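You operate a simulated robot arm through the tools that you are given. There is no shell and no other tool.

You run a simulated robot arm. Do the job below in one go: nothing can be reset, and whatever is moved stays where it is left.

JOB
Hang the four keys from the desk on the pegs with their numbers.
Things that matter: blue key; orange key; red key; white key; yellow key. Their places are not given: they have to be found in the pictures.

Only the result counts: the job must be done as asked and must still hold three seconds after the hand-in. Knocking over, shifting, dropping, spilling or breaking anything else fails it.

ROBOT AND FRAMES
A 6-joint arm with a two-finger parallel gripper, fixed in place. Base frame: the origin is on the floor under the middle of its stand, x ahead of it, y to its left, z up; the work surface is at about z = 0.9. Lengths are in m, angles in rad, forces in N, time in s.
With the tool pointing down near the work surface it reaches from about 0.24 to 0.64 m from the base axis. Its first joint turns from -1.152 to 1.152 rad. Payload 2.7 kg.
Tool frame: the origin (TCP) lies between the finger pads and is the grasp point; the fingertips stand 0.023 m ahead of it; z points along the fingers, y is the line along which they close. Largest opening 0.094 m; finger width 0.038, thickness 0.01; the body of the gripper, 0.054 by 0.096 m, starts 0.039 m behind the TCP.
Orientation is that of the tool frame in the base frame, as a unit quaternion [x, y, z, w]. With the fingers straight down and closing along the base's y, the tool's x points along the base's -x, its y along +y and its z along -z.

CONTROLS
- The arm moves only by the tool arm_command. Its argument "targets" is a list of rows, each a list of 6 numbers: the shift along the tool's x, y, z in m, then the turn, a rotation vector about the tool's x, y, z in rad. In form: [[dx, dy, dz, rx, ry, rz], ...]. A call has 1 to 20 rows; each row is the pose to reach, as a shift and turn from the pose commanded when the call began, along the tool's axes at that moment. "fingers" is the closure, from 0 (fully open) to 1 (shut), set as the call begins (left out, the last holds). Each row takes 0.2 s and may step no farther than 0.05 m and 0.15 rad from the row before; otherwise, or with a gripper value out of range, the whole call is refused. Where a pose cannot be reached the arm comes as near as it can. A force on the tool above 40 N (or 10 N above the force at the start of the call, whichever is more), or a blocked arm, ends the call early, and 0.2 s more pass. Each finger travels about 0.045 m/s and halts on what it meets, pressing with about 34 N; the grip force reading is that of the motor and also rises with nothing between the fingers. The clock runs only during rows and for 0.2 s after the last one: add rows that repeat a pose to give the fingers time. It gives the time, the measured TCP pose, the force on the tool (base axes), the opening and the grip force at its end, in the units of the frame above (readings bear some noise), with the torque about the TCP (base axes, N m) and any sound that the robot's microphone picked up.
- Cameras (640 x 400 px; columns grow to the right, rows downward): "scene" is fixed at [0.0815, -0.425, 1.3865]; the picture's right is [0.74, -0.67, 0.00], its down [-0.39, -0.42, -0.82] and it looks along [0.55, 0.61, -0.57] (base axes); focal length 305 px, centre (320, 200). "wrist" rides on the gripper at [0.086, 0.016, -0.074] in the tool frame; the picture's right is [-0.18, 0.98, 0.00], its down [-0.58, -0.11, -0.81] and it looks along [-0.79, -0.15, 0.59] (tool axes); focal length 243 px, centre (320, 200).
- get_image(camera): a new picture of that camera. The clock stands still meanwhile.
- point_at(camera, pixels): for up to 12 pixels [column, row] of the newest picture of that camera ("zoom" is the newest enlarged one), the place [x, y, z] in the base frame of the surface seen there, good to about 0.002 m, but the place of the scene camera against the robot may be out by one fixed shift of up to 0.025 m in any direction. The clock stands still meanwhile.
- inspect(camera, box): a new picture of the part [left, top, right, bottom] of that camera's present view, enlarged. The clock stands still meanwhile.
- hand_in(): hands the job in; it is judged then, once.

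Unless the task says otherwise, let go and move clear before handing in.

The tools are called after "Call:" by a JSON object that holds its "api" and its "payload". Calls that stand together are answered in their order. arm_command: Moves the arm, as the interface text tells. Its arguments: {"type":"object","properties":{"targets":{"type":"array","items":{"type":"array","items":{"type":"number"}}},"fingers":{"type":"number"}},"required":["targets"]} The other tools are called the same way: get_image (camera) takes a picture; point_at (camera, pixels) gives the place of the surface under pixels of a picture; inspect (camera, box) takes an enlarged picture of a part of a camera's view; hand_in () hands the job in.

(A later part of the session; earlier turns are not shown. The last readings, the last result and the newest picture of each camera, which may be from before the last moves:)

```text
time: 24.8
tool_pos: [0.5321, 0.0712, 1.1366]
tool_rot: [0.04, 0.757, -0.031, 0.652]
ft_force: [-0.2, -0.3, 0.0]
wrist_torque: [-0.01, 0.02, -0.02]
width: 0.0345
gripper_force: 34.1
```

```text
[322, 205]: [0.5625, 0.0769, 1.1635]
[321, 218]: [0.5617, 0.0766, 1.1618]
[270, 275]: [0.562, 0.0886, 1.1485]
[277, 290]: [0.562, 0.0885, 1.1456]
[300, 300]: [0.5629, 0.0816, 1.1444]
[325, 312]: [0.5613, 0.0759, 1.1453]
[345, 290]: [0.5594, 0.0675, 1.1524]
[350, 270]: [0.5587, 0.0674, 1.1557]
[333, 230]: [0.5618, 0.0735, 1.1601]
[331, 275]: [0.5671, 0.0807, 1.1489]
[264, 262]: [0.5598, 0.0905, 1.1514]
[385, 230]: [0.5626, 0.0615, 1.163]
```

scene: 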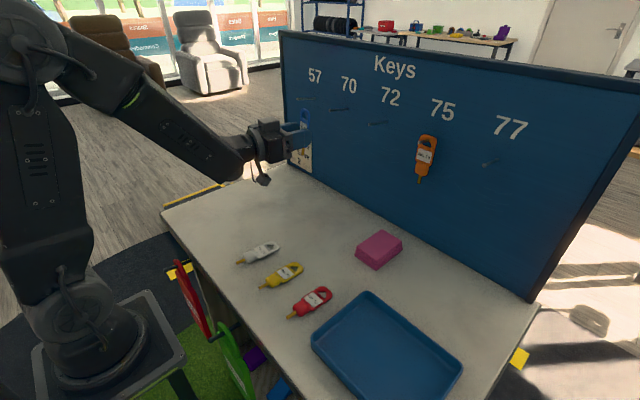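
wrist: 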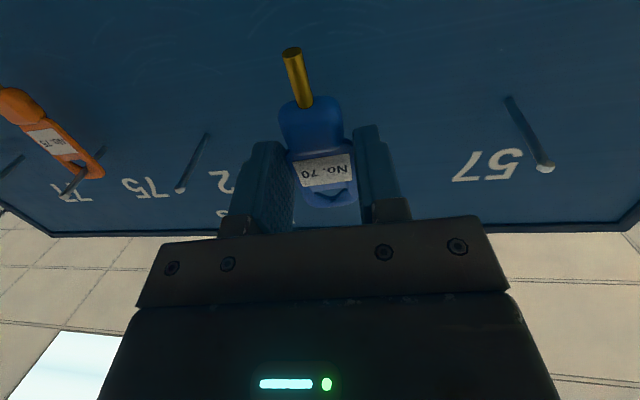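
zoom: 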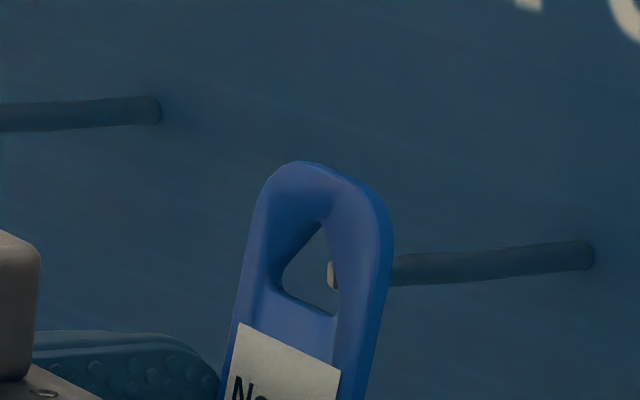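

Peg sits close to the hole's incentre (within ~1–2 mm). I insert along the peg's axis by 37 mm in small steps.

Call:
{"api": "arm_command", "payload": {"targets": [[0, 0.0006, 0.006, 0, 0, 0], [0, 0.0012, 0.012, 0, 0, 0], [0, 0.0018, 0.018, 0, 0, 0], [0, 0.0024, 0.024, 0, 0, 0], [0.0001, 0.003, 0.03, 0, 0, 0], [0.0001, 0.0037, 0.037, 0, 0, 0], [0.0001, 0.0037, 0.037, 0, 0, 0]]}}

Call:
{"api": "inspect", "payload": {"camera": "scene", "box": [304, 85, 368, 125]}}

```text
time: 26.4
tool_pos: [0.5676, 0.0728, 1.1317]
tool_rot: [0.039, 0.757, -0.031, 0.652]
ft_force: [1.0, -0.1, -0.5]
wrist_torque: [0.01, 0.0, 0.02]
width: 0.0345
gripper_force: 34.3
```

```text
10.00 times, centred on (336, 105) of scene
```

zoom: 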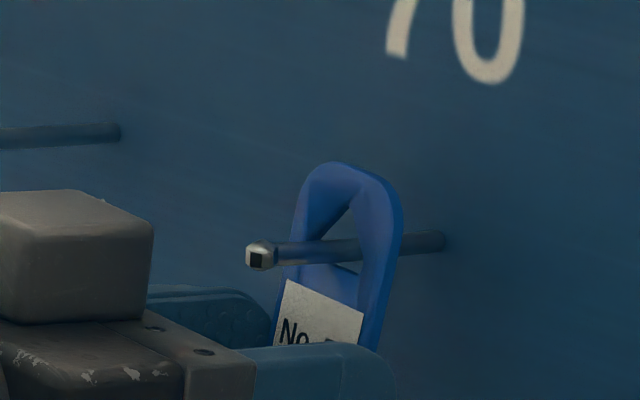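

The peg passes cleanly through the hole with no contact force. I now lower about 4 mm so the top of the loop rests on the peg, watching the force.

Call:
{"api": "arm_command", "payload": {"targets": [[0.0015, 0, 0.0002, 0, 0, 0], [0.003, 0, 0.0004, 0, 0, 0], [0.003, 0, 0.0004, 0, 0, 0]]}}

Call:
{"api": "arm_command", "payload": {"targets": [[0.001, 0, 0.0001, 0, 0, 0], [0.001, 0, 0.0001, 0, 0, 0]]}}

Call:
{"api": "inspect", "payload": {"camera": "scene", "box": [320, 95, 360, 120]}}

```text
time: 27.2
tool_pos: [0.5685, 0.0733, 1.1281]
tool_rot: [0.04, 0.757, -0.031, 0.652]
ft_force: [0.1, -0.7, 0.2]
wrist_torque: [0.0, 0.04, -0.01]
width: 0.0344
gripper_force: 33.9
```

```text
time: 27.8
tool_pos: [0.5689, 0.0722, 1.1284]
tool_rot: [0.039, 0.757, -0.03, 0.651]
ft_force: [0.5, 0.5, -1.5]
wrist_torque: [-0.01, 0.01, 0.02]
width: 0.0344
gripper_force: 33.8
```

```text
16.00 times, centred on (340, 108) of scene
```

zoom: 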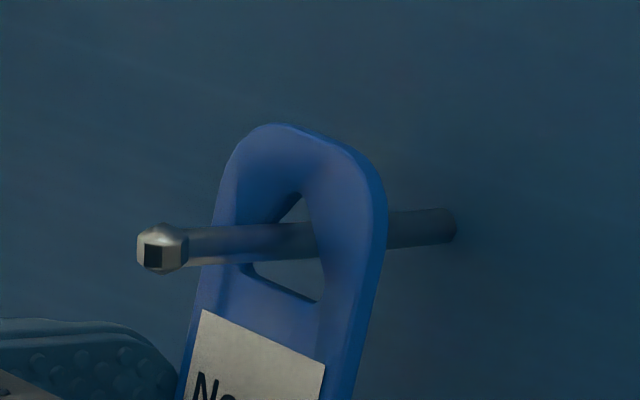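

The loop's apex is still ~5 mm above the peg. I lower another 3 mm in 1 mm steps.

Call:
{"api": "arm_command", "payload": {"targets": [[0.001, 0, 0.0001, 0, 0, 0], [0.002, 0, 0.0003, 0, 0, 0], [0.002, 0, 0.0003, 0, 0, 0]]}}

Call:
{"api": "arm_command", "payload": {"targets": [[0.001, 0, 0.0001, 0, 0, 0], [0.001, 0, 0.0001, 0, 0, 0]]}}

Call:
{"api": "inspect", "payload": {"camera": "scene", "box": [320, 95, 360, 120]}}

```text
time: 28.6
tool_pos: [0.5685, 0.0732, 1.1259]
tool_rot: [0.038, 0.757, -0.029, 0.652]
ft_force: [-1.2, 0.9, 0.2]
wrist_torque: [0.01, -0.01, 0.0]
width: 0.0345
gripper_force: 34.2
```

```text
time: 29.2
tool_pos: [0.5683, 0.0724, 1.1256]
tool_rot: [0.04, 0.757, -0.03, 0.651]
ft_force: [0.3, 0.0, -0.9]
wrist_torque: [-0.01, 0.02, 0.0]
width: 0.0342
gripper_force: 34.0
```

```text
16.00 times, centred on (340, 108) of scene
```

zoom: 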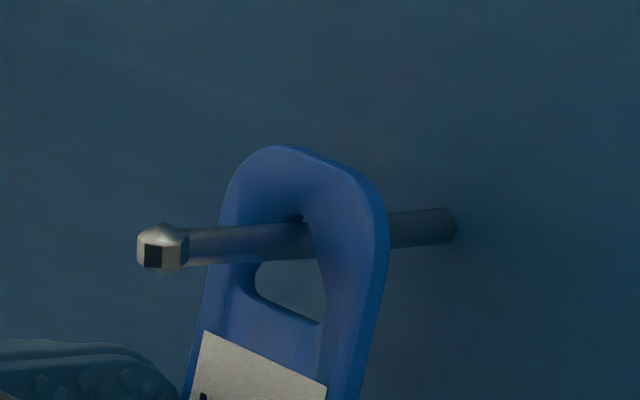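

The loop's apex is practically resting on the peg. I open the fingers and hold still for a moment.

Call:
{"api": "arm_command", "payload": {"targets": [[0, 0, 0, 0, 0, 0], [0, 0, 0, 0, 0, 0], [0, 0, 0, 0, 0, 0], [0, 0, 0, 0, 0, 0], [0, 0, 0, 0, 0, 0]], "fingers": 0.25}}

Call:
{"api": "inspect", "payload": {"camera": "scene", "box": [304, 85, 368, 125]}}

Call:
{"api": "get_image", "payload": {"camera": "wrist"}}

```text
time: 30.4
tool_pos: [0.5681, 0.072, 1.1239]
tool_rot: [0.039, 0.756, -0.031, 0.652]
ft_force: [-0.2, 0.7, 1.1]
wrist_torque: [0.04, 0.01, 0.01]
width: 0.0706
gripper_force: 0.2
```

```text
10.00 times, centred on (336, 105) of scene
```

zoom: 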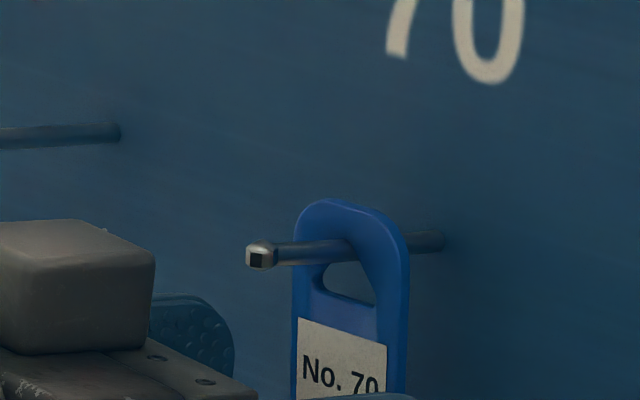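

```text
taken
```

wrist: 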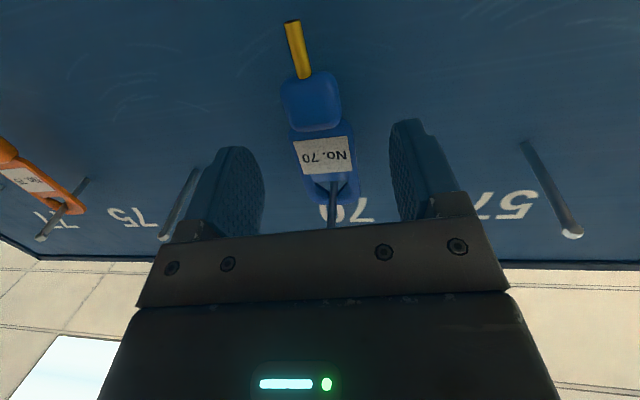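

Blue key "70" hangs on its peg with fingers clear on both sides. I retreat straight back along −x by 10 cm.

Call:
{"api": "arm_command", "payload": {"targets": [[0.0015, -0.001, -0.0098, 0, 0, 0], [0.0037, -0.0025, -0.0246, 0, 0, 0], [0.0067, -0.0045, -0.0442, 0, 0, 0], [0.0111, -0.0076, -0.0737, 0, 0, 0], [0.0148, -0.0101, -0.0983, 0, 0, 0], [0.0148, -0.0101, -0.0983, 0, 0, 0]]}}

Call:
{"api": "get_image", "payload": {"camera": "scene"}}

```text
time: 31.8
tool_pos: [0.4682, 0.0695, 1.1238]
tool_rot: [0.038, 0.757, -0.029, 0.652]
ft_force: [0.2, 0.0, 0.4]
wrist_torque: [-0.03, 0.01, -0.01]
width: 0.0705
gripper_force: 0.1
```

```text
taken
```

scene: 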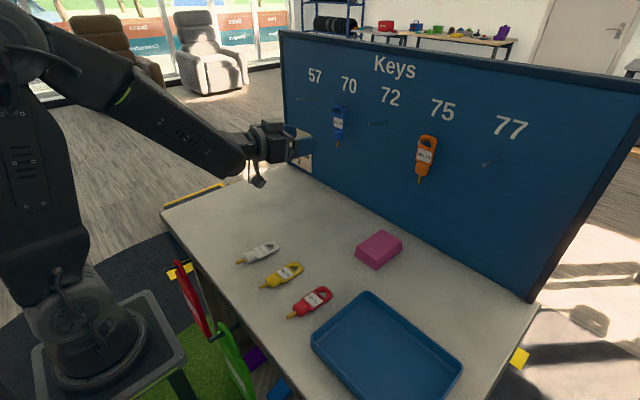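

Blue key hangs still on peg 70. Now I straighten the yaw and move to y≈0.14 before pitching the tool back down for the red key.

Call:
{"api": "arm_command", "payload": {"targets": [[0.0007, 0.035, -0.0035, -0.05, 0, -0.0075], [0.0014, 0.0697, -0.0069, -0.0988, 0.0005, -0.0149], [0.0014, 0.0697, -0.0069, -0.0988, 0.0005, -0.0149]]}}

```text
time: 32.6
tool_pos: [0.4667, 0.1398, 1.1256]
tool_rot: [0.001, 0.758, 0.002, 0.653]
ft_force: [-0.3, 0.4, -0.1]
wrist_torque: [0.0, 0.02, 0.0]
width: 0.0704
gripper_force: 0.1
```

Orientation is now pure pitch (98.5°). I pitch the remaining 81.5° back to tool-down while drawing in to x≈0.32.

Call:
{"api": "arm_command", "payload": {"targets": [[0.0017, 0, -0.009, 0, 0.0889, 0], [0.0033, 0, -0.0181, 0, 0.1778, 0], [0.005, 0, -0.0271, 0, 0.2667, 0], [0.0067, 0, -0.0362, 0, 0.3556, 0], [0.0083, 0, -0.0452, 0, 0.4445, 0], [0.01, 0, -0.0543, 0, 0.5334, 0], [0.0117, 0, -0.0633, 0, 0.6223, 0], [0.0134, 0, -0.0724, 0, 0.7112, 0], [0.015, 0, -0.0814, 0, 0.8001, 0], [0.0167, 0, -0.0904, 0, 0.889, 0], [0.0184, 0, -0.0995, 0, 0.9779, 0], [0.02, 0, -0.1085, 0, 1.0668, 0], [0.0217, 0, -0.1176, 0, 1.1557, 0], [0.0234, 0, -0.1266, 0, 1.2446, 0], [0.025, 0, -0.1357, 0, 1.3335, 0], [0.0267, 0, -0.1447, 0, 1.4224, 0], [0.0267, 0, -0.1447, 0, 1.4224, 0]]}}

Call:
{"api": "get_image", "payload": {"camera": "scene"}}

```text
time: 36.2
tool_pos: [0.3211, 0.142, 1.1204]
tool_rot: [-0.001, 1.0, 0.003, -0.002]
ft_force: [-0.3, 0.5, -0.9]
wrist_torque: [0.0, 0.02, 0.01]
width: 0.0707
gripper_force: 0.0
```

```text
taken
```

scene: 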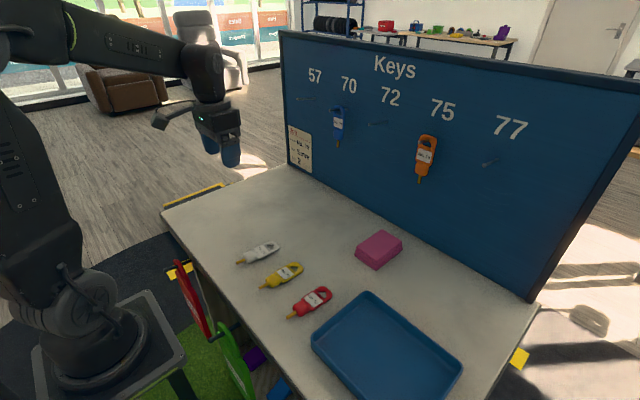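

Tool is down again. I traverse to above the red key at y≈−0.15 and look with the wrist camera.

Call:
{"api": "arm_command", "payload": {"targets": [[0.002, -0.042, 0, 0, 0, 0], [0.004, -0.084, 0, 0, 0, 0], [0.006, -0.126, 0, 0, 0, 0], [0.008, -0.168, 0, 0, 0, 0], [0.01, -0.21, 0.01, 0, 0, 0], [0.011, -0.252, 0.03, 0, 0, 0], [0.011, -0.29, 0.05, 0, 0, 0], [0.011, -0.292, 0.07, 0, 0, 0], [0.011, -0.292, 0.07, 0, 0, 0], [0.011, -0.292, 0.07, 0, 0, 0]]}}

Call:
{"api": "inspect", "payload": {"camera": "wrist", "box": [220, 0, 420, 125]}}

```text
time: 38.4
tool_pos: [0.3124, -0.1522, 1.0491]
tool_rot: [-0.001, 1.0, 0.003, -0.001]
ft_force: [-0.1, 0.6, -0.2]
wrist_torque: [-0.03, 0.02, 0.01]
width: 0.0702
gripper_force: 0.0
```

```text
3.20 times, centred on (320, 62) of wrist
```

zoom: 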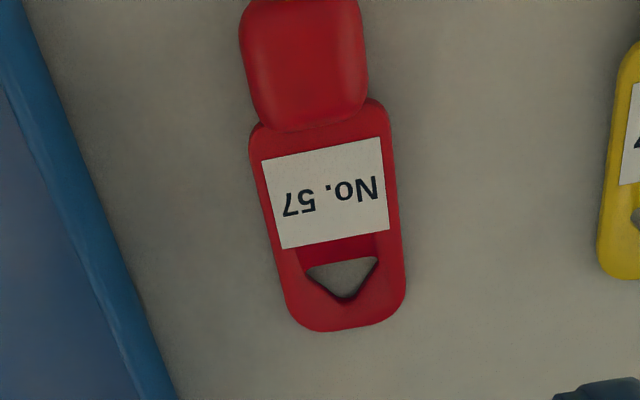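

Call:
{"api": "point_at", "payload": {"camera": "zoom", "pixels": [[325, 190], [265, 162], [380, 142], [283, 245], [388, 230], [258, 160], [388, 140], [345, 280], [310, 70], [110, 250], [60, 130], [165, 380]]}}

```text
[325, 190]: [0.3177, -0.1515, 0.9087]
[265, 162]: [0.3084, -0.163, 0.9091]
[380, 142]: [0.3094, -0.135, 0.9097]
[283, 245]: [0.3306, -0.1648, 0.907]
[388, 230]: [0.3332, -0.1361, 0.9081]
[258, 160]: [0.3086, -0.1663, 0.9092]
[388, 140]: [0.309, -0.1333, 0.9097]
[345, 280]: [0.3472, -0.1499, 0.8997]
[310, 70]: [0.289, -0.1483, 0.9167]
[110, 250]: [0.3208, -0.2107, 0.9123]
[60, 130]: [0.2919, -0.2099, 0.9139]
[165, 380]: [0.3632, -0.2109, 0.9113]
```

Red tag centred at y≈−0.150; the tray rim at y≈−0.211 leaves ~15 mm clearance with the current finger opening. I descend in stages.

Call:
{"api": "arm_command", "payload": {"targets": [[0.001, 0.001, 0.04, 0, 0, 0], [0.002, 0.002, 0.075, 0, 0, 0], [0.002, 0.002, 0.1, 0, 0, 0], [0.002, 0.002, 0.1, 0, 0, 0]]}}

Call:
{"api": "get_image", "payload": {"camera": "wrist"}}

```text
time: 39.4
tool_pos: [0.31, -0.1483, 0.9484]
tool_rot: [-0.001, 1.0, 0.002, -0.001]
ft_force: [-0.2, -0.4, 0.6]
wrist_torque: [-0.03, 0.02, -0.03]
width: 0.0706
gripper_force: 0.0
```

```text
taken
```

wrist: 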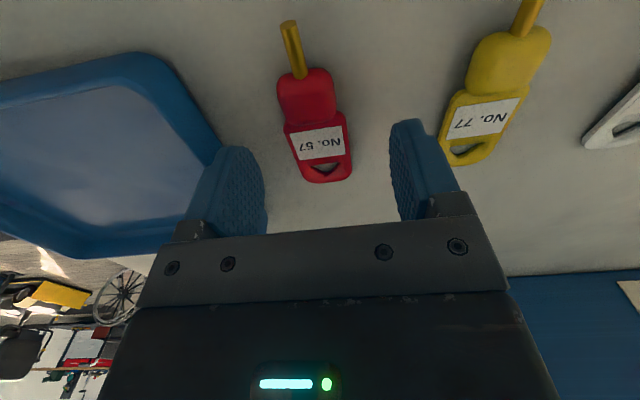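

Aligned over the red tag with the tray clear on the left. I descend 24 mm and then close.

Call:
{"api": "arm_command", "payload": {"targets": [[0, -0.0005, 0.01, 0, 0, 0], [0, -0.0005, 0.019, 0, 0, 0], [0, -0.0005, 0.024, 0, 0, 0], [0, -0.0005, 0.024, 0, 0, 0]]}}

Call:
{"api": "arm_command", "payload": {"targets": [[0, 0, 0, 0, 0, 0], [0, 0, 0, 0, 0, 0], [0, 0, 0, 0, 0, 0], [0, 0, 0, 0, 0, 0], [0, 0, 0, 0, 0, 0], [0, 0, 0, 0, 0, 0]], "fingers": 1.0}}

Call:
{"api": "get_image", "payload": {"camera": "wrist"}}

```text
time: 40.4
tool_pos: [0.3094, -0.1482, 0.9227]
tool_rot: [0.0, 1.0, 0.003, -0.001]
ft_force: [0.8, -1.0, 0.1]
wrist_torque: [-0.01, -0.03, 0.0]
width: 0.0704
gripper_force: 0.0
```

```text
time: 41.8
tool_pos: [0.3107, -0.1479, 0.9241]
tool_rot: [-0.001, 1.0, 0.003, 0.0]
ft_force: [0.2, 0.0, 0.8]
wrist_torque: [0.0, 0.05, -0.01]
width: 0.0344
gripper_force: 34.2
```

```text
taken
```

wrist: 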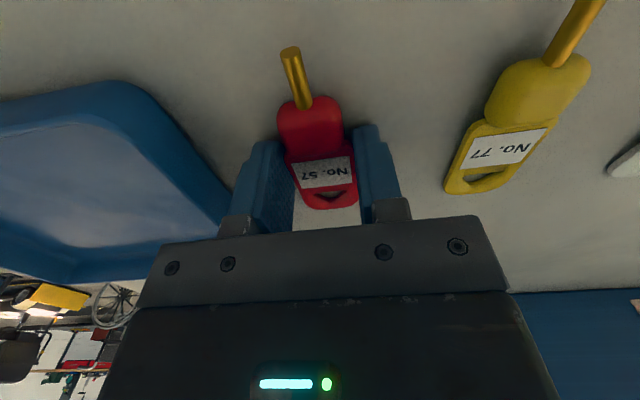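

Red key gripped (0.0344 opening, 34 N). I lift and carry it to y≈0.15.

Call:
{"api": "arm_command", "payload": {"targets": [[0, 0, -0.02, 0, 0, 0], [0, 0, -0.06, 0, 0, 0], [0, 0, -0.105, 0, 0, 0], [0, 0, -0.15, 0, 0, 0], [0, 0.01, -0.185, 0, 0, 0], [0, 0.05, -0.195, 0, 0, 0], [0, 0.09, -0.195, 0, 0, 0], [0, 0.13, -0.195, 0, 0, 0], [0, 0.17, -0.195, 0, 0, 0], [-0.002, 0.21, -0.195, 0, 0, 0], [-0.005, 0.25, -0.195, 0, 0, 0], [-0.008, 0.285, -0.195, 0, 0, 0], [-0.01, 0.3, -0.195, 0, 0, 0], [-0.01, 0.3, -0.195, 0, 0, 0], [-0.01, 0.3, -0.195, 0, 0, 0]]}}

Call:
{"api": "get_image", "payload": {"camera": "scene"}}

```text
time: 45.0
tool_pos: [0.3191, 0.152, 1.1209]
tool_rot: [0.0, 1.0, 0.002, -0.001]
ft_force: [0.2, 0.6, -0.3]
wrist_torque: [-0.04, -0.01, -0.01]
width: 0.0345
gripper_force: 33.9
```

```text
taken
```

scene: 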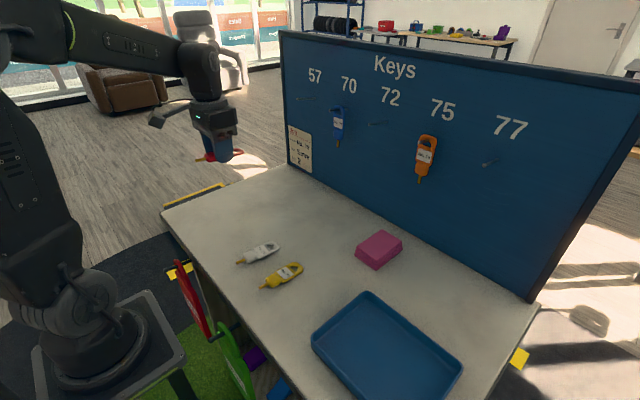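

Red key held above the desk at y≈0.152. I pitch up 81.5° while moving in front of peg 57.

Call:
{"api": "arm_command", "payload": {"targets": [[-0.0092, 0.0022, -0.0016, 0, -0.0889, 0], [-0.0185, 0.0044, -0.0032, 0, -0.1778, 0], [-0.0278, 0.0066, -0.0048, 0, -0.2667, 0], [-0.037, 0.0088, -0.0064, 0, -0.3556, 0], [-0.0463, 0.0109, -0.008, 0, -0.4445, 0], [-0.0555, 0.0131, -0.0096, 0, -0.5334, 0], [-0.0648, 0.0153, -0.0112, 0, -0.6223, 0], [-0.074, 0.0175, -0.0128, 0, -0.7112, 0], [-0.0833, 0.0197, -0.0143, 0, -0.8001, 0], [-0.0925, 0.0219, -0.0159, 0, -0.889, 0], [-0.1018, 0.0241, -0.0175, 0, -0.9779, 0], [-0.111, 0.0263, -0.0191, 0, -1.0668, 0], [-0.1203, 0.0284, -0.0207, 0, -1.1557, 0], [-0.1295, 0.0306, -0.0223, 0, -1.2446, 0], [-0.1388, 0.0328, -0.0239, 0, -1.3335, 0], [-0.148, 0.035, -0.0255, 0, -1.4224, 0], [-0.148, 0.035, -0.0255, 0, -1.4224, 0], [-0.148, 0.035, -0.0255, 0, -1.4224, 0]]}}

Call:
{"api": "get_image", "payload": {"camera": "scene"}}

Call:
{"api": "inspect", "payload": {"camera": "scene", "box": [270, 75, 334, 115]}}

```text
time: 48.8
tool_pos: [0.4673, 0.1861, 1.145]
tool_rot: [0.002, 0.758, 0.002, 0.652]
ft_force: [-0.7, -0.1, 0.2]
wrist_torque: [0.01, -0.03, 0.02]
width: 0.0344
gripper_force: 34.0
```

```text
taken
```

scene: 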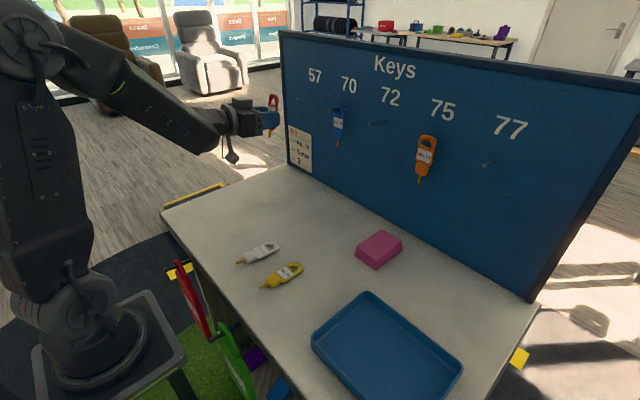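

```text
10.00 times, centred on (302, 95) of scene
```

zoom: 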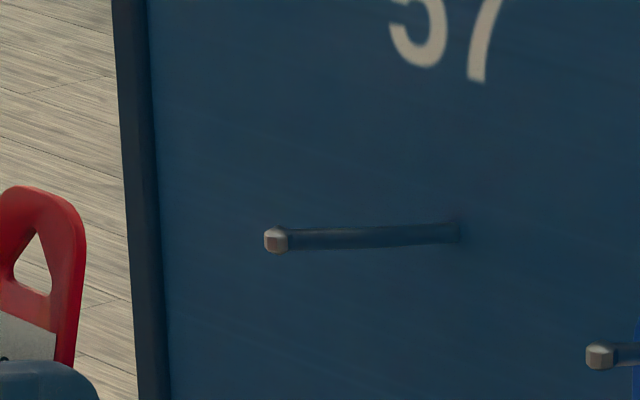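

Pose reached cleanly. I advance 5 cm along the peg's direction, still ahead of the tip, and measure.

Call:
{"api": "arm_command", "payload": {"targets": [[0, 0, 0.02, 0, 0, 0], [0, 0, 0.04, 0, 0, 0], [0.0002, 0, 0.0506, 0, 0, 0], [0.0002, 0, 0.0506, 0, 0, 0], [0.0002, 0, 0.0506, 0, 0, 0]]}}

Call:
{"api": "inspect", "payload": {"camera": "scene", "box": [272, 85, 320, 115]}}

```text
time: 50.0
tool_pos: [0.5142, 0.1852, 1.1387]
tool_rot: [0.001, 0.758, 0.003, 0.652]
ft_force: [-0.3, 1.2, -0.3]
wrist_torque: [-0.01, 0.0, 0.01]
width: 0.0347
gripper_force: 33.9
```

```text
13.33 times, centred on (296, 100) of scene
```

zoom: 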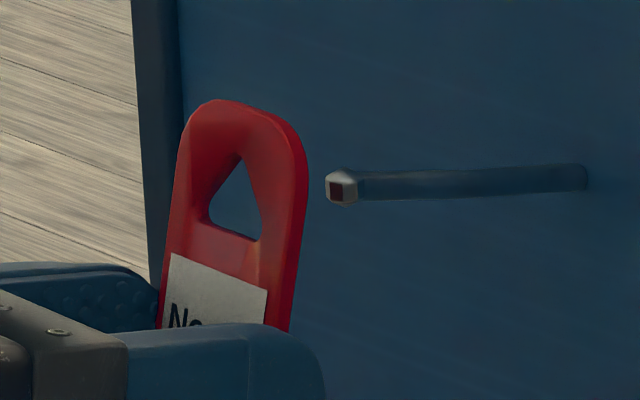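

Call:
{"api": "point_at", "payload": {"camera": "zoom", "pixels": [[240, 135], [239, 148], [203, 218], [206, 224], [222, 235], [240, 243], [253, 248], [268, 225], [275, 200], [340, 187], [340, 174], [352, 182]]}}

```text
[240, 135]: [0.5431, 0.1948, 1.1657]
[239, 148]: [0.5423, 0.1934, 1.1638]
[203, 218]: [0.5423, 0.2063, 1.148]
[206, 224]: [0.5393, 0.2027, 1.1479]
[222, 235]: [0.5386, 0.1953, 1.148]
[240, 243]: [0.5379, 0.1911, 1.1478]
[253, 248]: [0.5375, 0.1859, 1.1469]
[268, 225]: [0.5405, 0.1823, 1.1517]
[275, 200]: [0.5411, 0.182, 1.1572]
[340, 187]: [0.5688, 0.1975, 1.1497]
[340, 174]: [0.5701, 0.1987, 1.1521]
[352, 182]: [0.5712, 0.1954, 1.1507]
```

Hole incentre ≈(0.540, 0.1943, 1.153); peg line there is (0.1978, 1.155). I correct +3.5 mm in y and +2 mm up, then advance 20 mm for a final look.

Call:
{"api": "arm_command", "payload": {"targets": [[-0.0019, 0.0035, -0.0003, 0, 0, 0], [-0.0019, 0.0035, -0.0003, 0, 0, 0], [-0.0019, 0.0035, 0.01, 0, 0, 0], [-0.0018, 0.0035, 0.02, 0, 0, 0], [-0.0018, 0.0035, 0.02, 0, 0, 0], [-0.0018, 0.0035, 0.02, 0, 0, 0]]}}

Call:
{"api": "inspect", "payload": {"camera": "scene", "box": [276, 85, 324, 115]}}

```text
time: 51.4
tool_pos: [0.5362, 0.1909, 1.1375]
tool_rot: [0.002, 0.758, 0.002, 0.652]
ft_force: [-0.5, 0.4, 0.1]
wrist_torque: [0.02, -0.01, 0.0]
width: 0.0344
gripper_force: 34.3
```

```text
13.33 times, centred on (300, 100) of scene
```

zoom: 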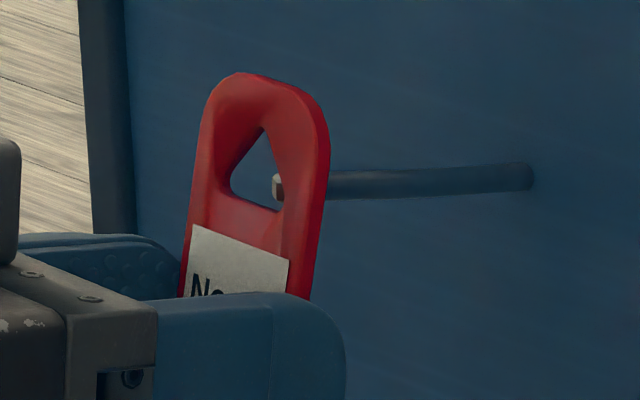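

Call:
{"api": "point_at", "payload": {"camera": "zoom", "pixels": [[262, 110], [261, 121], [225, 188], [229, 197], [245, 205], [262, 213], [275, 217], [290, 195], [297, 170], [278, 187], [276, 178]]}}

```text
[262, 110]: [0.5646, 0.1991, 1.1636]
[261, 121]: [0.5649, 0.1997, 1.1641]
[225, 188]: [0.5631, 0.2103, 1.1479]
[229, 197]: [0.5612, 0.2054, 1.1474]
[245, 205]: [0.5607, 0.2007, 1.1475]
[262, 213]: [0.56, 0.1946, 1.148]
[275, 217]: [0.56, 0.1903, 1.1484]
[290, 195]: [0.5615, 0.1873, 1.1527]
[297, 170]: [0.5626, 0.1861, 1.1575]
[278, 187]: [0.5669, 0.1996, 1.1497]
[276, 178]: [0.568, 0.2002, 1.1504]
```

Offsets are about 1 mm; a tiny trim (−1 mm y, −0.7 mm z) and then insert 36 mm along the peg.

Call:
{"api": "arm_command", "payload": {"targets": [[0.0007, -0.0008, 0.0001, 0, 0, 0], [0.0007, -0.0008, 0.006, 0, 0, 0], [0.0007, -0.0008, 0.012, 0, 0, 0], [0.0007, -0.0008, 0.018, 0, 0, 0], [0.0008, -0.0008, 0.024, 0, 0, 0], [0.0008, -0.0008, 0.03, 0, 0, 0], [0.0008, -0.0008, 0.037, 0, 0, 0], [0.0008, -0.0008, 0.037, 0, 0, 0]]}}

Call:
{"api": "inspect", "payload": {"camera": "scene", "box": [280, 80, 328, 110]}}

```text
time: 53.2
tool_pos: [0.5728, 0.1891, 1.1309]
tool_rot: [0.001, 0.758, 0.003, 0.653]
ft_force: [-0.8, 0.3, -0.7]
wrist_torque: [-0.01, 0.01, -0.02]
width: 0.0345
gripper_force: 33.7
```

```text
13.33 times, centred on (304, 95) of scene
```

zoom: 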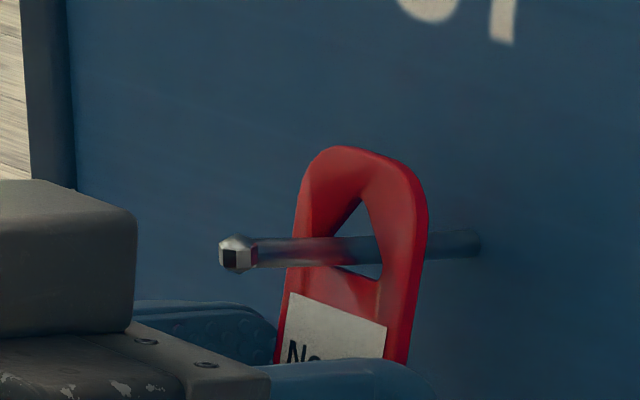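

Peg 57 passes through the red key. I lower 5 mm in steps and look.

Call:
{"api": "arm_command", "payload": {"targets": [[0.0015, 0, 0.0002, 0, 0, 0], [0.003, 0, 0.0004, 0, 0, 0], [0.004, 0, 0.0006, 0, 0, 0], [0.005, 0, 0.0007, 0, 0, 0], [0.005, 0, 0.0007, 0, 0, 0]]}}

Call:
{"api": "inspect", "payload": {"camera": "scene", "box": [288, 80, 328, 105]}}

```text
time: 54.4
tool_pos: [0.5726, 0.1885, 1.127]
tool_rot: [0.002, 0.758, 0.002, 0.653]
ft_force: [0.3, 0.0, -0.7]
wrist_torque: [0.0, 0.0, -0.01]
width: 0.0345
gripper_force: 33.6
```

```text
16.00 times, centred on (308, 92) of scene
```

zoom: 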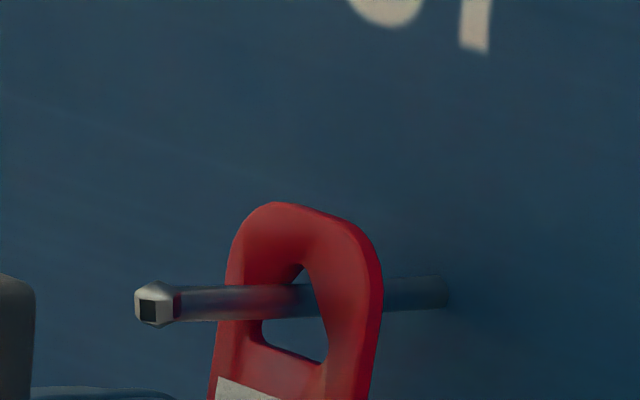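

Gap to apex is ~4 mm (contact comes sooner on the slanted sides). I lower 2 mm more, then release.

Call:
{"api": "arm_command", "payload": {"targets": [[0.001, 0, 0.0001, 0, 0, 0], [0.002, 0, 0.0003, 0, 0, 0], [0.002, 0, 0.0003, 0, 0, 0]]}}

Call:
{"api": "inspect", "payload": {"camera": "scene", "box": [288, 80, 328, 105]}}

```text
time: 55.2
tool_pos: [0.5718, 0.189, 1.1235]
tool_rot: [0.001, 0.758, 0.002, 0.652]
ft_force: [0.8, 0.0, -0.8]
wrist_torque: [-0.01, 0.0, 0.0]
width: 0.0344
gripper_force: 33.7
```

```text
16.00 times, centred on (308, 92) of scene
```

zoom: 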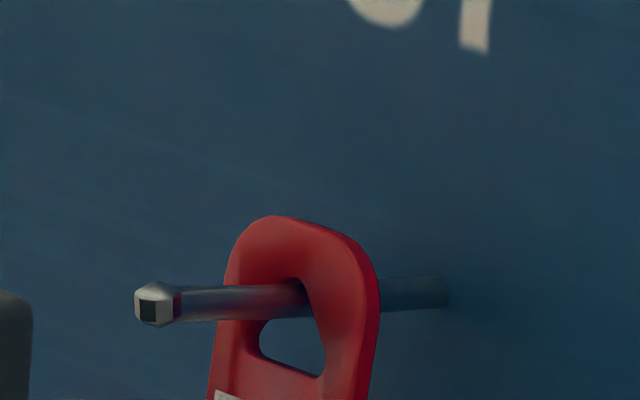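

Apex now sits at the peg. I open the fingers.

Call:
{"api": "arm_command", "payload": {"targets": [[0, 0, 0, 0, 0, 0], [0, 0, 0, 0, 0, 0], [0, 0, 0, 0, 0, 0], [0, 0, 0, 0, 0, 0], [0, 0, 0, 0, 0, 0]], "fingers": 0.25}}

Call:
{"api": "inspect", "payload": {"camera": "scene", "box": [270, 75, 350, 125]}}

Call:
{"api": "get_image", "payload": {"camera": "wrist"}}

```text
time: 56.4
tool_pos: [0.5719, 0.19, 1.124]
tool_rot: [0.002, 0.758, 0.001, 0.652]
ft_force: [-1.0, 1.0, 1.2]
wrist_torque: [-0.01, 0.03, -0.01]
width: 0.0705
gripper_force: 0.0
```

```text
8.00 times, centred on (310, 100) of scene
```

zoom: 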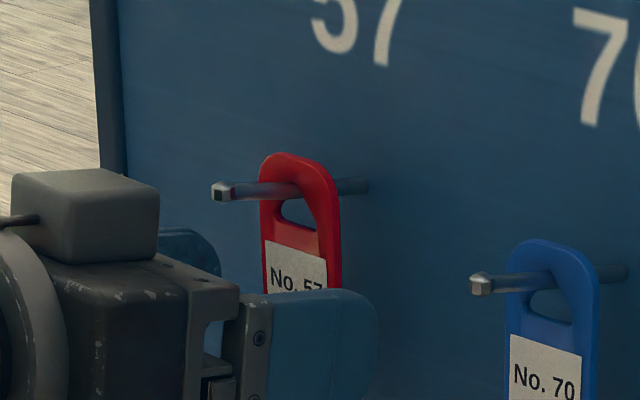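

```text
taken
```

wrist: 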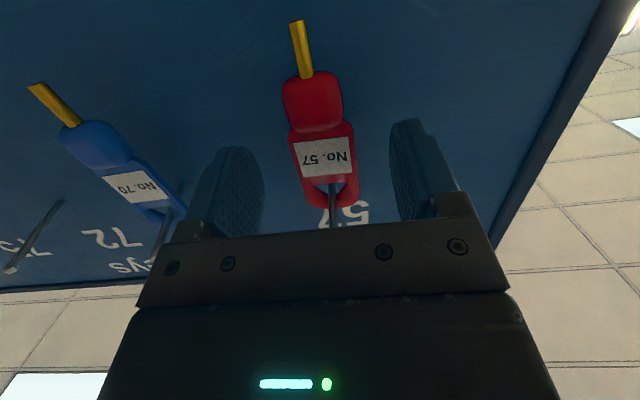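

Red "57" hangs on peg 57. I retreat 10.5 cm along −x.

Call:
{"api": "arm_command", "payload": {"targets": [[0.0015, 0, -0.0099, 0, 0, 0], [0.0037, 0, -0.0247, 0, 0, 0], [0.0067, 0, -0.0445, 0, 0, 0], [0.0111, 0, -0.0742, 0, 0, 0], [0.0155, 0, -0.1038, 0, 0, 0], [0.0155, 0, -0.1038, 0, 0, 0]]}}

Call:
{"api": "get_image", "payload": {"camera": "scene"}}

```text
time: 57.8
tool_pos: [0.4659, 0.1867, 1.123]
tool_rot: [0.001, 0.758, 0.003, 0.652]
ft_force: [-0.6, 0.6, 0.4]
wrist_torque: [0.0, 0.02, 0.01]
width: 0.0705
gripper_force: 0.0
```

```text
taken
```

scene: 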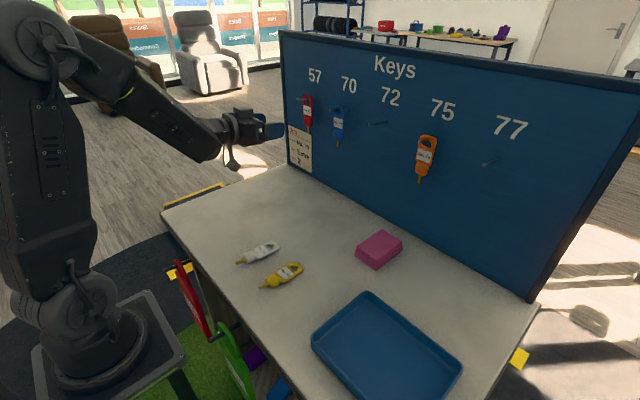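

Red and blue both hang properly. I pitch back to tool-down while returning to x≈0.32, y≈0.15.

Call:
{"api": "arm_command", "payload": {"targets": [[0.0017, -0.0025, -0.009, 0, 0.0889, 0], [0.0033, -0.005, -0.0181, 0, 0.1778, 0], [0.005, -0.0075, -0.0271, 0, 0.2667, 0], [0.0067, -0.01, -0.0362, 0, 0.3556, 0], [0.0083, -0.0125, -0.0452, 0, 0.4445, 0], [0.01, -0.015, -0.0543, 0, 0.5334, 0], [0.0117, -0.0175, -0.0633, 0, 0.6223, 0], [0.0134, -0.02, -0.0724, 0, 0.7112, 0], [0.015, -0.0225, -0.0814, 0, 0.8001, 0], [0.0167, -0.025, -0.0904, 0, 0.889, 0], [0.0184, -0.0275, -0.0995, 0, 0.9779, 0], [0.02, -0.03, -0.1085, 0, 1.0668, 0], [0.0217, -0.0325, -0.1176, 0, 1.1557, 0], [0.0234, -0.035, -0.1266, 0, 1.2446, 0], [0.025, -0.0375, -0.1357, 0, 1.3335, 0], [0.0267, -0.04, -0.1447, 0, 1.4224, 0], [0.0267, -0.04, -0.1447, 0, 1.4224, 0]]}}

```text
time: 61.4
tool_pos: [0.3195, 0.1511, 1.1175]
tool_rot: [-0.001, 1.0, 0.003, -0.001]
ft_force: [0.4, 0.2, 0.2]
wrist_torque: [0.03, 0.0, 0.01]
width: 0.0707
gripper_force: 0.0
```

Tool down again. Next I hover over the white key at y≈0.031.

Call:
{"api": "arm_command", "payload": {"targets": [[0.004, -0.04, 0.01, 0, 0, 0], [0.008, -0.08, 0.03, 0, 0, 0], [0.0095, -0.115, 0.05, 0, 0, 0], [0.0095, -0.12, 0.0675, 0, 0, 0], [0.0095, -0.12, 0.0675, 0, 0, 0], [0.0095, -0.12, 0.0675, 0, 0, 0]]}}

Call:
{"api": "inspect", "payload": {"camera": "wrist", "box": [220, 0, 420, 125]}}

```text
time: 62.8
tool_pos: [0.3118, 0.0263, 1.053]
tool_rot: [-0.001, 1.0, 0.002, 0.0]
ft_force: [0.0, 0.2, -0.2]
wrist_torque: [0.01, -0.01, 0.02]
width: 0.0706
gripper_force: 0.1
```

```text
3.20 times, centred on (320, 62) of wrist
```

zoom: 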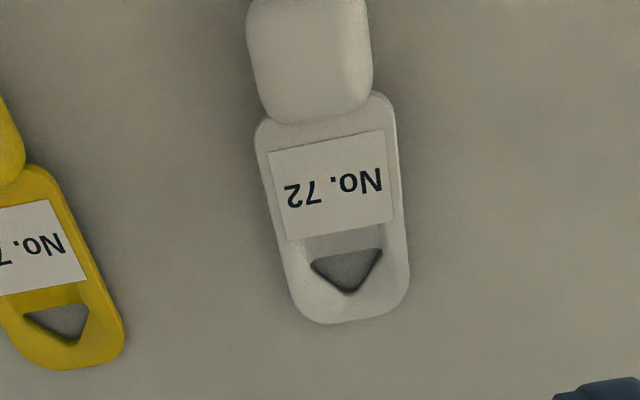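

Call:
{"api": "point_at", "payload": {"camera": "zoom", "pixels": [[330, 185], [270, 155], [384, 132], [288, 240], [392, 222], [262, 150], [393, 132], [347, 275], [310, 60], [350, 315]]}}

Call:
{"api": "arm_command", "payload": {"targets": [[0, 0, 0, 0, 0, 0]]}}

```text
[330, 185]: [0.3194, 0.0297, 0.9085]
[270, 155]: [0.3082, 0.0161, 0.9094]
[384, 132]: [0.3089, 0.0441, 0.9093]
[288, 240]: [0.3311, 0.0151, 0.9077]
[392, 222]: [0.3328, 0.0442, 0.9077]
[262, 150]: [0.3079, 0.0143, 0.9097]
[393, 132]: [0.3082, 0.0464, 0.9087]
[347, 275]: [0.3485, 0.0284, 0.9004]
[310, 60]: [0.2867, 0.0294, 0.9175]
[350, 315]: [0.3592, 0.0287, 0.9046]
```

```text
time: 63.2
tool_pos: [0.3124, 0.027, 1.0524]
tool_rot: [0.0, 1.0, 0.002, 0.0]
ft_force: [-0.1, -0.5, -0.1]
wrist_torque: [-0.02, -0.02, 0.0]
width: 0.0703
gripper_force: 0.0
```

White tag centre y≈0.030, TCP at 0.027. I shift +3.5 mm and descend, then check before the last step.

Call:
{"api": "arm_command", "payload": {"targets": [[0.001, 0.002, 0.04, 0, 0, 0], [0.002, 0.0035, 0.075, 0, 0, 0], [0.002, 0.0035, 0.1, 0, 0, 0], [0.002, 0.0035, 0.1, 0, 0, 0]]}}

Call:
{"api": "get_image", "payload": {"camera": "wrist"}}

```text
time: 64.2
tool_pos: [0.3108, 0.0317, 0.9523]
tool_rot: [-0.001, 1.0, 0.002, -0.001]
ft_force: [0.1, -0.2, 0.3]
wrist_torque: [0.02, 0.01, 0.01]
width: 0.0706
gripper_force: 0.1
```

```text
taken
```

wrist: 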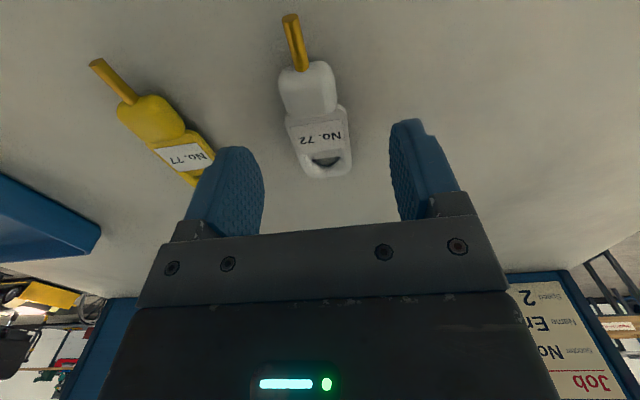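

Aligned over the white tag, neighbours clear. I descend 27 mm and close.

Call:
{"api": "arm_command", "payload": {"targets": [[0, 0, 0.01, 0, 0, 0], [0, 0, 0.02, 0, 0, 0], [0, 0, 0.027, 0, 0, 0], [0, 0, 0.027, 0, 0, 0]]}}

Call:
{"api": "arm_command", "payload": {"targets": [[0, 0, 0, 0, 0, 0], [0, 0, 0, 0, 0, 0], [0, 0, 0, 0, 0, 0], [0, 0, 0, 0, 0, 0], [0, 0, 0, 0, 0, 0], [0, 0, 0, 0, 0, 0]], "fingers": 1.0}}

Call:
{"api": "get_image", "payload": {"camera": "wrist"}}

```text
time: 65.2
tool_pos: [0.3082, 0.0325, 0.9237]
tool_rot: [0.0, 1.0, 0.003, 0.0]
ft_force: [-0.2, 0.0, -0.4]
wrist_torque: [-0.01, -0.01, 0.03]
width: 0.0705
gripper_force: 0.0
```

```text
time: 66.6
tool_pos: [0.3096, 0.033, 0.9239]
tool_rot: [-0.001, 1.0, 0.003, 0.0]
ft_force: [0.4, -0.3, -0.3]
wrist_torque: [0.01, -0.01, 0.01]
width: 0.0344
gripper_force: 34.5
```

```text
taken
```

wrist: 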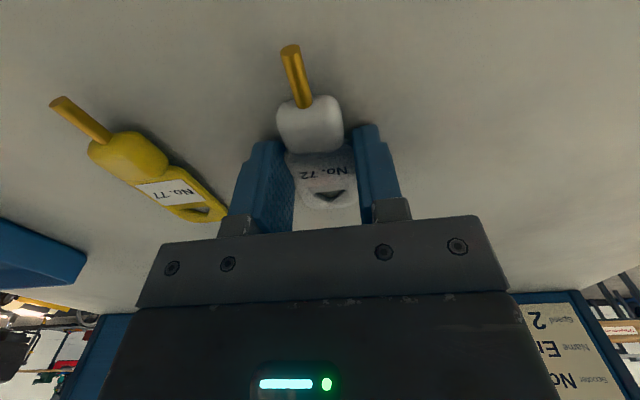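

White key gripped. I lift it and carry it to y≈−0.14, the opposite side, so the wrist turns the right way for peg 72.

Call:
{"api": "arm_command", "payload": {"targets": [[0, 0, -0.02, 0, 0, 0], [0, 0, -0.06, 0, 0, 0], [0, 0, -0.105, 0, 0, 0], [0, 0, -0.15, 0, 0, 0], [0, -0.01, -0.185, 0, 0, 0], [-0.002, -0.05, -0.196, 0, 0, 0], [-0.005, -0.09, -0.196, 0, 0, 0], [-0.008, -0.13, -0.196, 0, 0, 0], [-0.01, -0.165, -0.196, 0, 0, 0], [-0.01, -0.172, -0.196, 0, 0, 0], [-0.01, -0.172, -0.196, 0, 0, 0]]}}

Call:
{"api": "get_image", "payload": {"camera": "scene"}}

```text
time: 69.0
tool_pos: [0.3201, -0.1379, 1.1202]
tool_rot: [-0.001, 1.0, 0.003, 0.0]
ft_force: [0.2, 0.1, -0.1]
wrist_torque: [0.01, 0.02, 0.0]
width: 0.0344
gripper_force: 33.6
```

```text
taken
```

scene: 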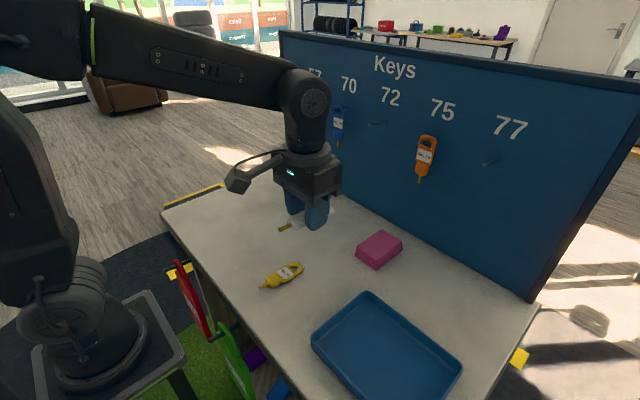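

White key is held at y≈−0.138. I pitch up 81.5° here.

Call:
{"api": "arm_command", "payload": {"targets": [[-0.0092, -0.0004, -0.0017, 0, -0.0889, 0], [-0.0184, -0.0009, -0.0033, 0, -0.1778, 0], [-0.0276, -0.0013, -0.005, 0, -0.2667, 0], [-0.0368, -0.0018, -0.0066, 0, -0.3556, 0], [-0.0459, -0.0022, -0.0083, 0, -0.4445, 0], [-0.0551, -0.0026, -0.0099, 0, -0.5334, 0], [-0.0643, -0.0031, -0.0116, 0, -0.6223, 0], [-0.0735, -0.0035, -0.0133, 0, -0.7112, 0], [-0.0827, -0.0039, -0.0149, 0, -0.8001, 0], [-0.0919, -0.0044, -0.0166, 0, -0.889, 0], [-0.1011, -0.0048, -0.0182, 0, -0.9779, 0], [-0.1103, -0.0053, -0.0199, 0, -1.0668, 0], [-0.1194, -0.0057, -0.0215, 0, -1.1557, 0], [-0.1286, -0.0061, -0.0232, 0, -1.2446, 0], [-0.1378, -0.0066, -0.0248, 0, -1.3335, 0], [-0.147, -0.007, -0.0265, 0, -1.4224, 0], [-0.147, -0.007, -0.0265, 0, -1.4224, 0], [-0.147, -0.007, -0.0265, 0, -1.4224, 0]]}}

Call:
{"api": "get_image", "payload": {"camera": "scene"}}

```text
time: 72.8
tool_pos: [0.4674, -0.1461, 1.1472]
tool_rot: [0.001, 0.758, 0.003, 0.653]
ft_force: [0.6, 0.3, -0.4]
wrist_torque: [0.0, -0.02, 0.01]
width: 0.0346
gripper_force: 34.7
```

```text
taken
```

scene: 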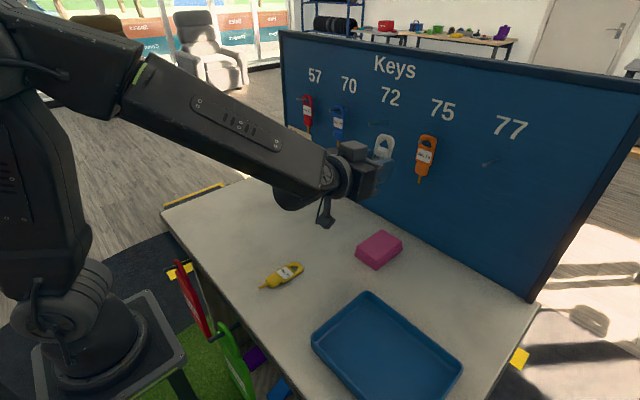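

Pitch reached exactly. I now yaw +7° and slide to y≈−0.056 in front of peg 72.

Call:
{"api": "arm_command", "payload": {"targets": [[0, 0.02, 0, -0.06, 0, -0.009], [0, 0.045, 0, -0.1207, 0, -0.0181], [0, 0.07, 0, -0.1207, 0, -0.0181], [0, 0.09, 0, -0.1207, 0, -0.0181], [0, 0.09, 0, -0.1207, 0, -0.0181], [0, 0.09, 0, -0.1207, 0, -0.0181]]}}

Call:
{"api": "inspect", "payload": {"camera": "scene", "box": [330, 100, 410, 150]}}

```text
time: 74.2
tool_pos: [0.4675, -0.0576, 1.1456]
tool_rot: [-0.045, 0.756, 0.042, 0.652]
ft_force: [-0.4, 0.4, -0.2]
wrist_torque: [-0.04, 0.0, 0.01]
width: 0.0345
gripper_force: 34.2
```

```text
8.00 times, centred on (370, 125) of scene
```

zoom: 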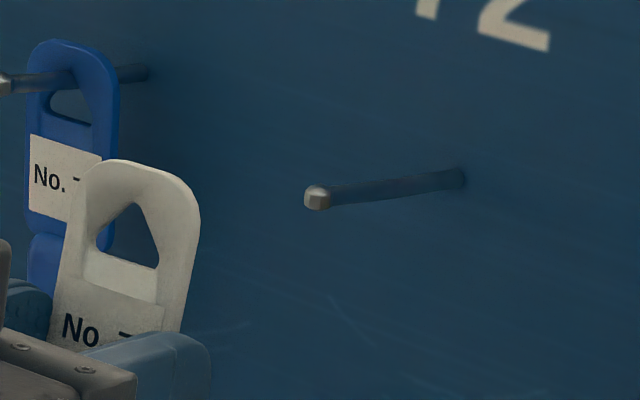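

No reach problem. I advance 45 mm along the peg's direction (stopping ~27 mm before the tip) and measure.

Call:
{"api": "arm_command", "payload": {"targets": [[0.0001, -0.0019, 0.015, 0, 0, 0], [0.0001, -0.0037, 0.03, 0, 0, 0], [0.0002, -0.0056, 0.0452, 0, 0, 0], [0.0002, -0.0056, 0.0452, 0, 0, 0], [0.0002, -0.0056, 0.0452, 0, 0, 0]]}}

Call:
{"api": "inspect", "payload": {"camera": "scene", "box": [344, 110, 392, 140]}}

```text
time: 75.4
tool_pos: [0.512, -0.0551, 1.1403]
tool_rot: [-0.045, 0.757, 0.042, 0.651]
ft_force: [-0.1, 0.4, 0.1]
wrist_torque: [-0.01, 0.03, 0.06]
width: 0.0345
gripper_force: 34.1
```

```text
13.33 times, centred on (368, 125) of scene
```

zoom: 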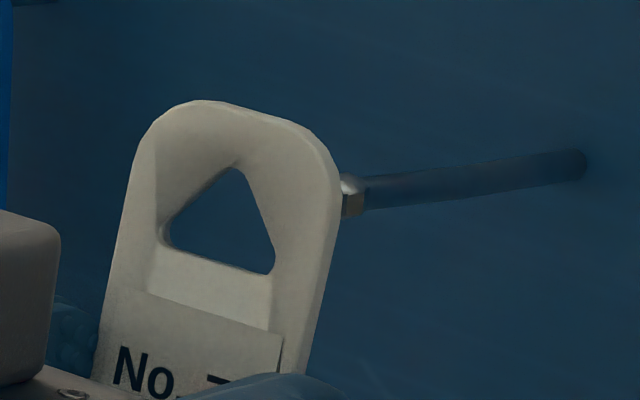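

Call:
{"api": "point_at", "payload": {"camera": "zoom", "pixels": [[235, 145], [232, 160], [160, 238], [168, 250], [200, 262], [235, 272], [265, 280], [282, 262], [275, 220], [348, 195], [345, 182], [360, 195]]}}

```text
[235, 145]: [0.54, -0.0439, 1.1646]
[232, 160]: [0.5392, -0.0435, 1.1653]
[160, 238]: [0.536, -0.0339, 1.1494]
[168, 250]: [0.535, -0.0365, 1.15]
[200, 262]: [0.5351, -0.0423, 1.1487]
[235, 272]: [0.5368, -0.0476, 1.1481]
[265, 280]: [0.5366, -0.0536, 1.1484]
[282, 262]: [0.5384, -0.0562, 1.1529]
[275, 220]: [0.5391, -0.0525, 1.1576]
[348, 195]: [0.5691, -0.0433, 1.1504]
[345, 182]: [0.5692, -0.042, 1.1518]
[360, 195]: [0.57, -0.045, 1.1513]
```

Hole incentre ≈(0.5375, −0.0442, 1.1535) versus peg line (−0.0422, 1.1553). I correct +2 mm in both and advance 22 mm for a final look.

Call:
{"api": "arm_command", "payload": {"targets": [[-0.0018, 0.0018, 0, 0, 0, 0], [-0.0018, 0.0018, 0, 0, 0, 0], [-0.0018, 0.0005, 0.011, 0, 0, 0], [-0.0017, -0.0009, 0.022, 0, 0, 0], [-0.0017, -0.0009, 0.022, 0, 0, 0], [-0.0017, -0.0009, 0.022, 0, 0, 0]]}}

Call:
{"api": "inspect", "payload": {"camera": "scene", "box": [348, 110, 396, 140]}}

```text
time: 76.8
tool_pos: [0.5328, -0.0536, 1.1378]
tool_rot: [-0.045, 0.756, 0.043, 0.651]
ft_force: [-0.6, -0.3, -0.3]
wrist_torque: [-0.01, -0.01, 0.06]
width: 0.0342
gripper_force: 34.3
```

```text
13.33 times, centred on (372, 125) of scene
```

zoom: 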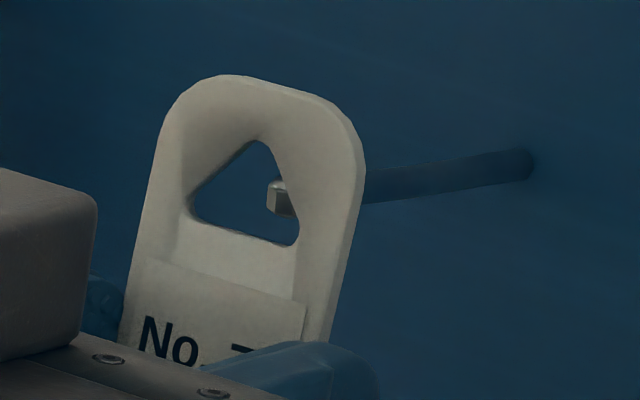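

Call:
{"api": "point_at", "payload": {"camera": "zoom", "pixels": [[260, 120], [258, 134], [185, 210], [193, 222], [225, 236], [255, 245], [285, 252], [307, 235], [300, 190], [275, 195], [285, 195]]}}

```text
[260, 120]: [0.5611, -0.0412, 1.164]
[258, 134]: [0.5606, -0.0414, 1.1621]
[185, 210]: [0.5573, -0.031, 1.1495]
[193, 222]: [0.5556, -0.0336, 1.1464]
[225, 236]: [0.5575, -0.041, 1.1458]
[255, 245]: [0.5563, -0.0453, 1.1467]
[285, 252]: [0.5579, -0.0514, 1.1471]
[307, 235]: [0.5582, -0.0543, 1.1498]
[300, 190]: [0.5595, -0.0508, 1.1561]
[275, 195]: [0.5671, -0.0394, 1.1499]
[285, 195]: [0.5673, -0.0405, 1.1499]
```

Alignment within ~1 mm. I insert 38 mm along the peg.

Call:
{"api": "arm_command", "payload": {"targets": [[0, -0.0007, 0.006, 0, 0, 0], [0.0001, -0.0015, 0.012, 0, 0, 0], [0.0001, -0.0022, 0.018, 0, 0, 0], [0.0001, -0.003, 0.024, 0, 0, 0], [0.0002, -0.0037, 0.031, 0, 0, 0], [0.0002, -0.0047, 0.0382, 0, 0, 0], [0.0002, -0.0047, 0.0382, 0, 0, 0]]}}

Call:
{"api": "inspect", "payload": {"camera": "scene", "box": [352, 105, 400, 135]}}

```text
time: 78.4
tool_pos: [0.571, -0.0534, 1.1311]
tool_rot: [-0.045, 0.756, 0.042, 0.651]
ft_force: [0.3, 0.9, 0.4]
wrist_torque: [0.01, 0.01, 0.03]
width: 0.0348
gripper_force: 33.5
```

```text
13.33 times, centred on (376, 120) of scene
```

zoom: 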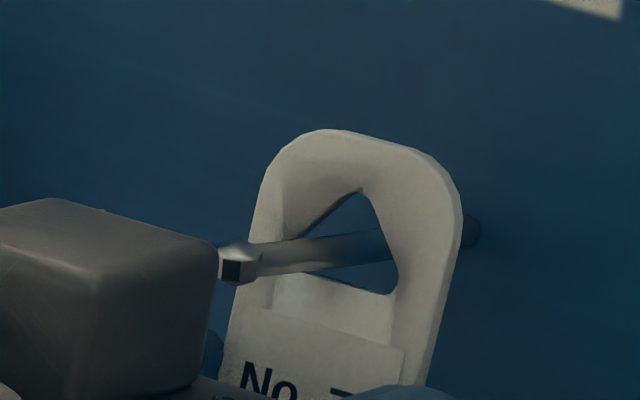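

Peg 72 is through the white key's hole. I lower 5 mm in steps.

Call:
{"api": "arm_command", "payload": {"targets": [[0.0015, 0, 0.0002, 0, 0, 0], [0.003, 0, 0.0004, 0, 0, 0], [0.004, 0, 0.0006, 0, 0, 0], [0.005, 0, 0.0007, 0, 0, 0], [0.005, 0, 0.0007, 0, 0, 0]]}}

Call:
{"api": "inspect", "payload": {"camera": "scene", "box": [356, 105, 396, 130]}}

```text
time: 79.6
tool_pos: [0.5708, -0.0543, 1.1263]
tool_rot: [-0.045, 0.757, 0.043, 0.651]
ft_force: [0.2, 0.2, 0.0]
wrist_torque: [0.0, -0.01, 0.02]
width: 0.0345
gripper_force: 34.3
```

```text
16.00 times, centred on (376, 118) of scene
```

zoom: 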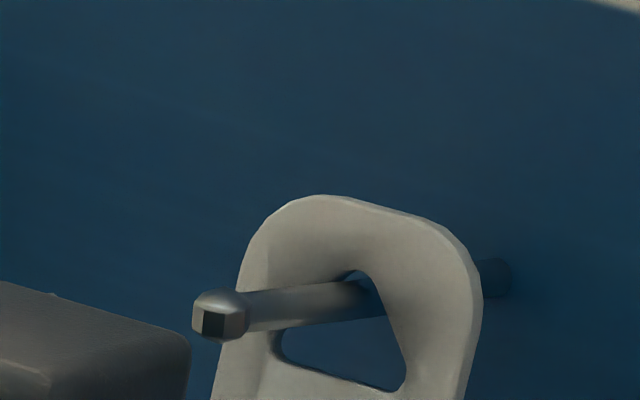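

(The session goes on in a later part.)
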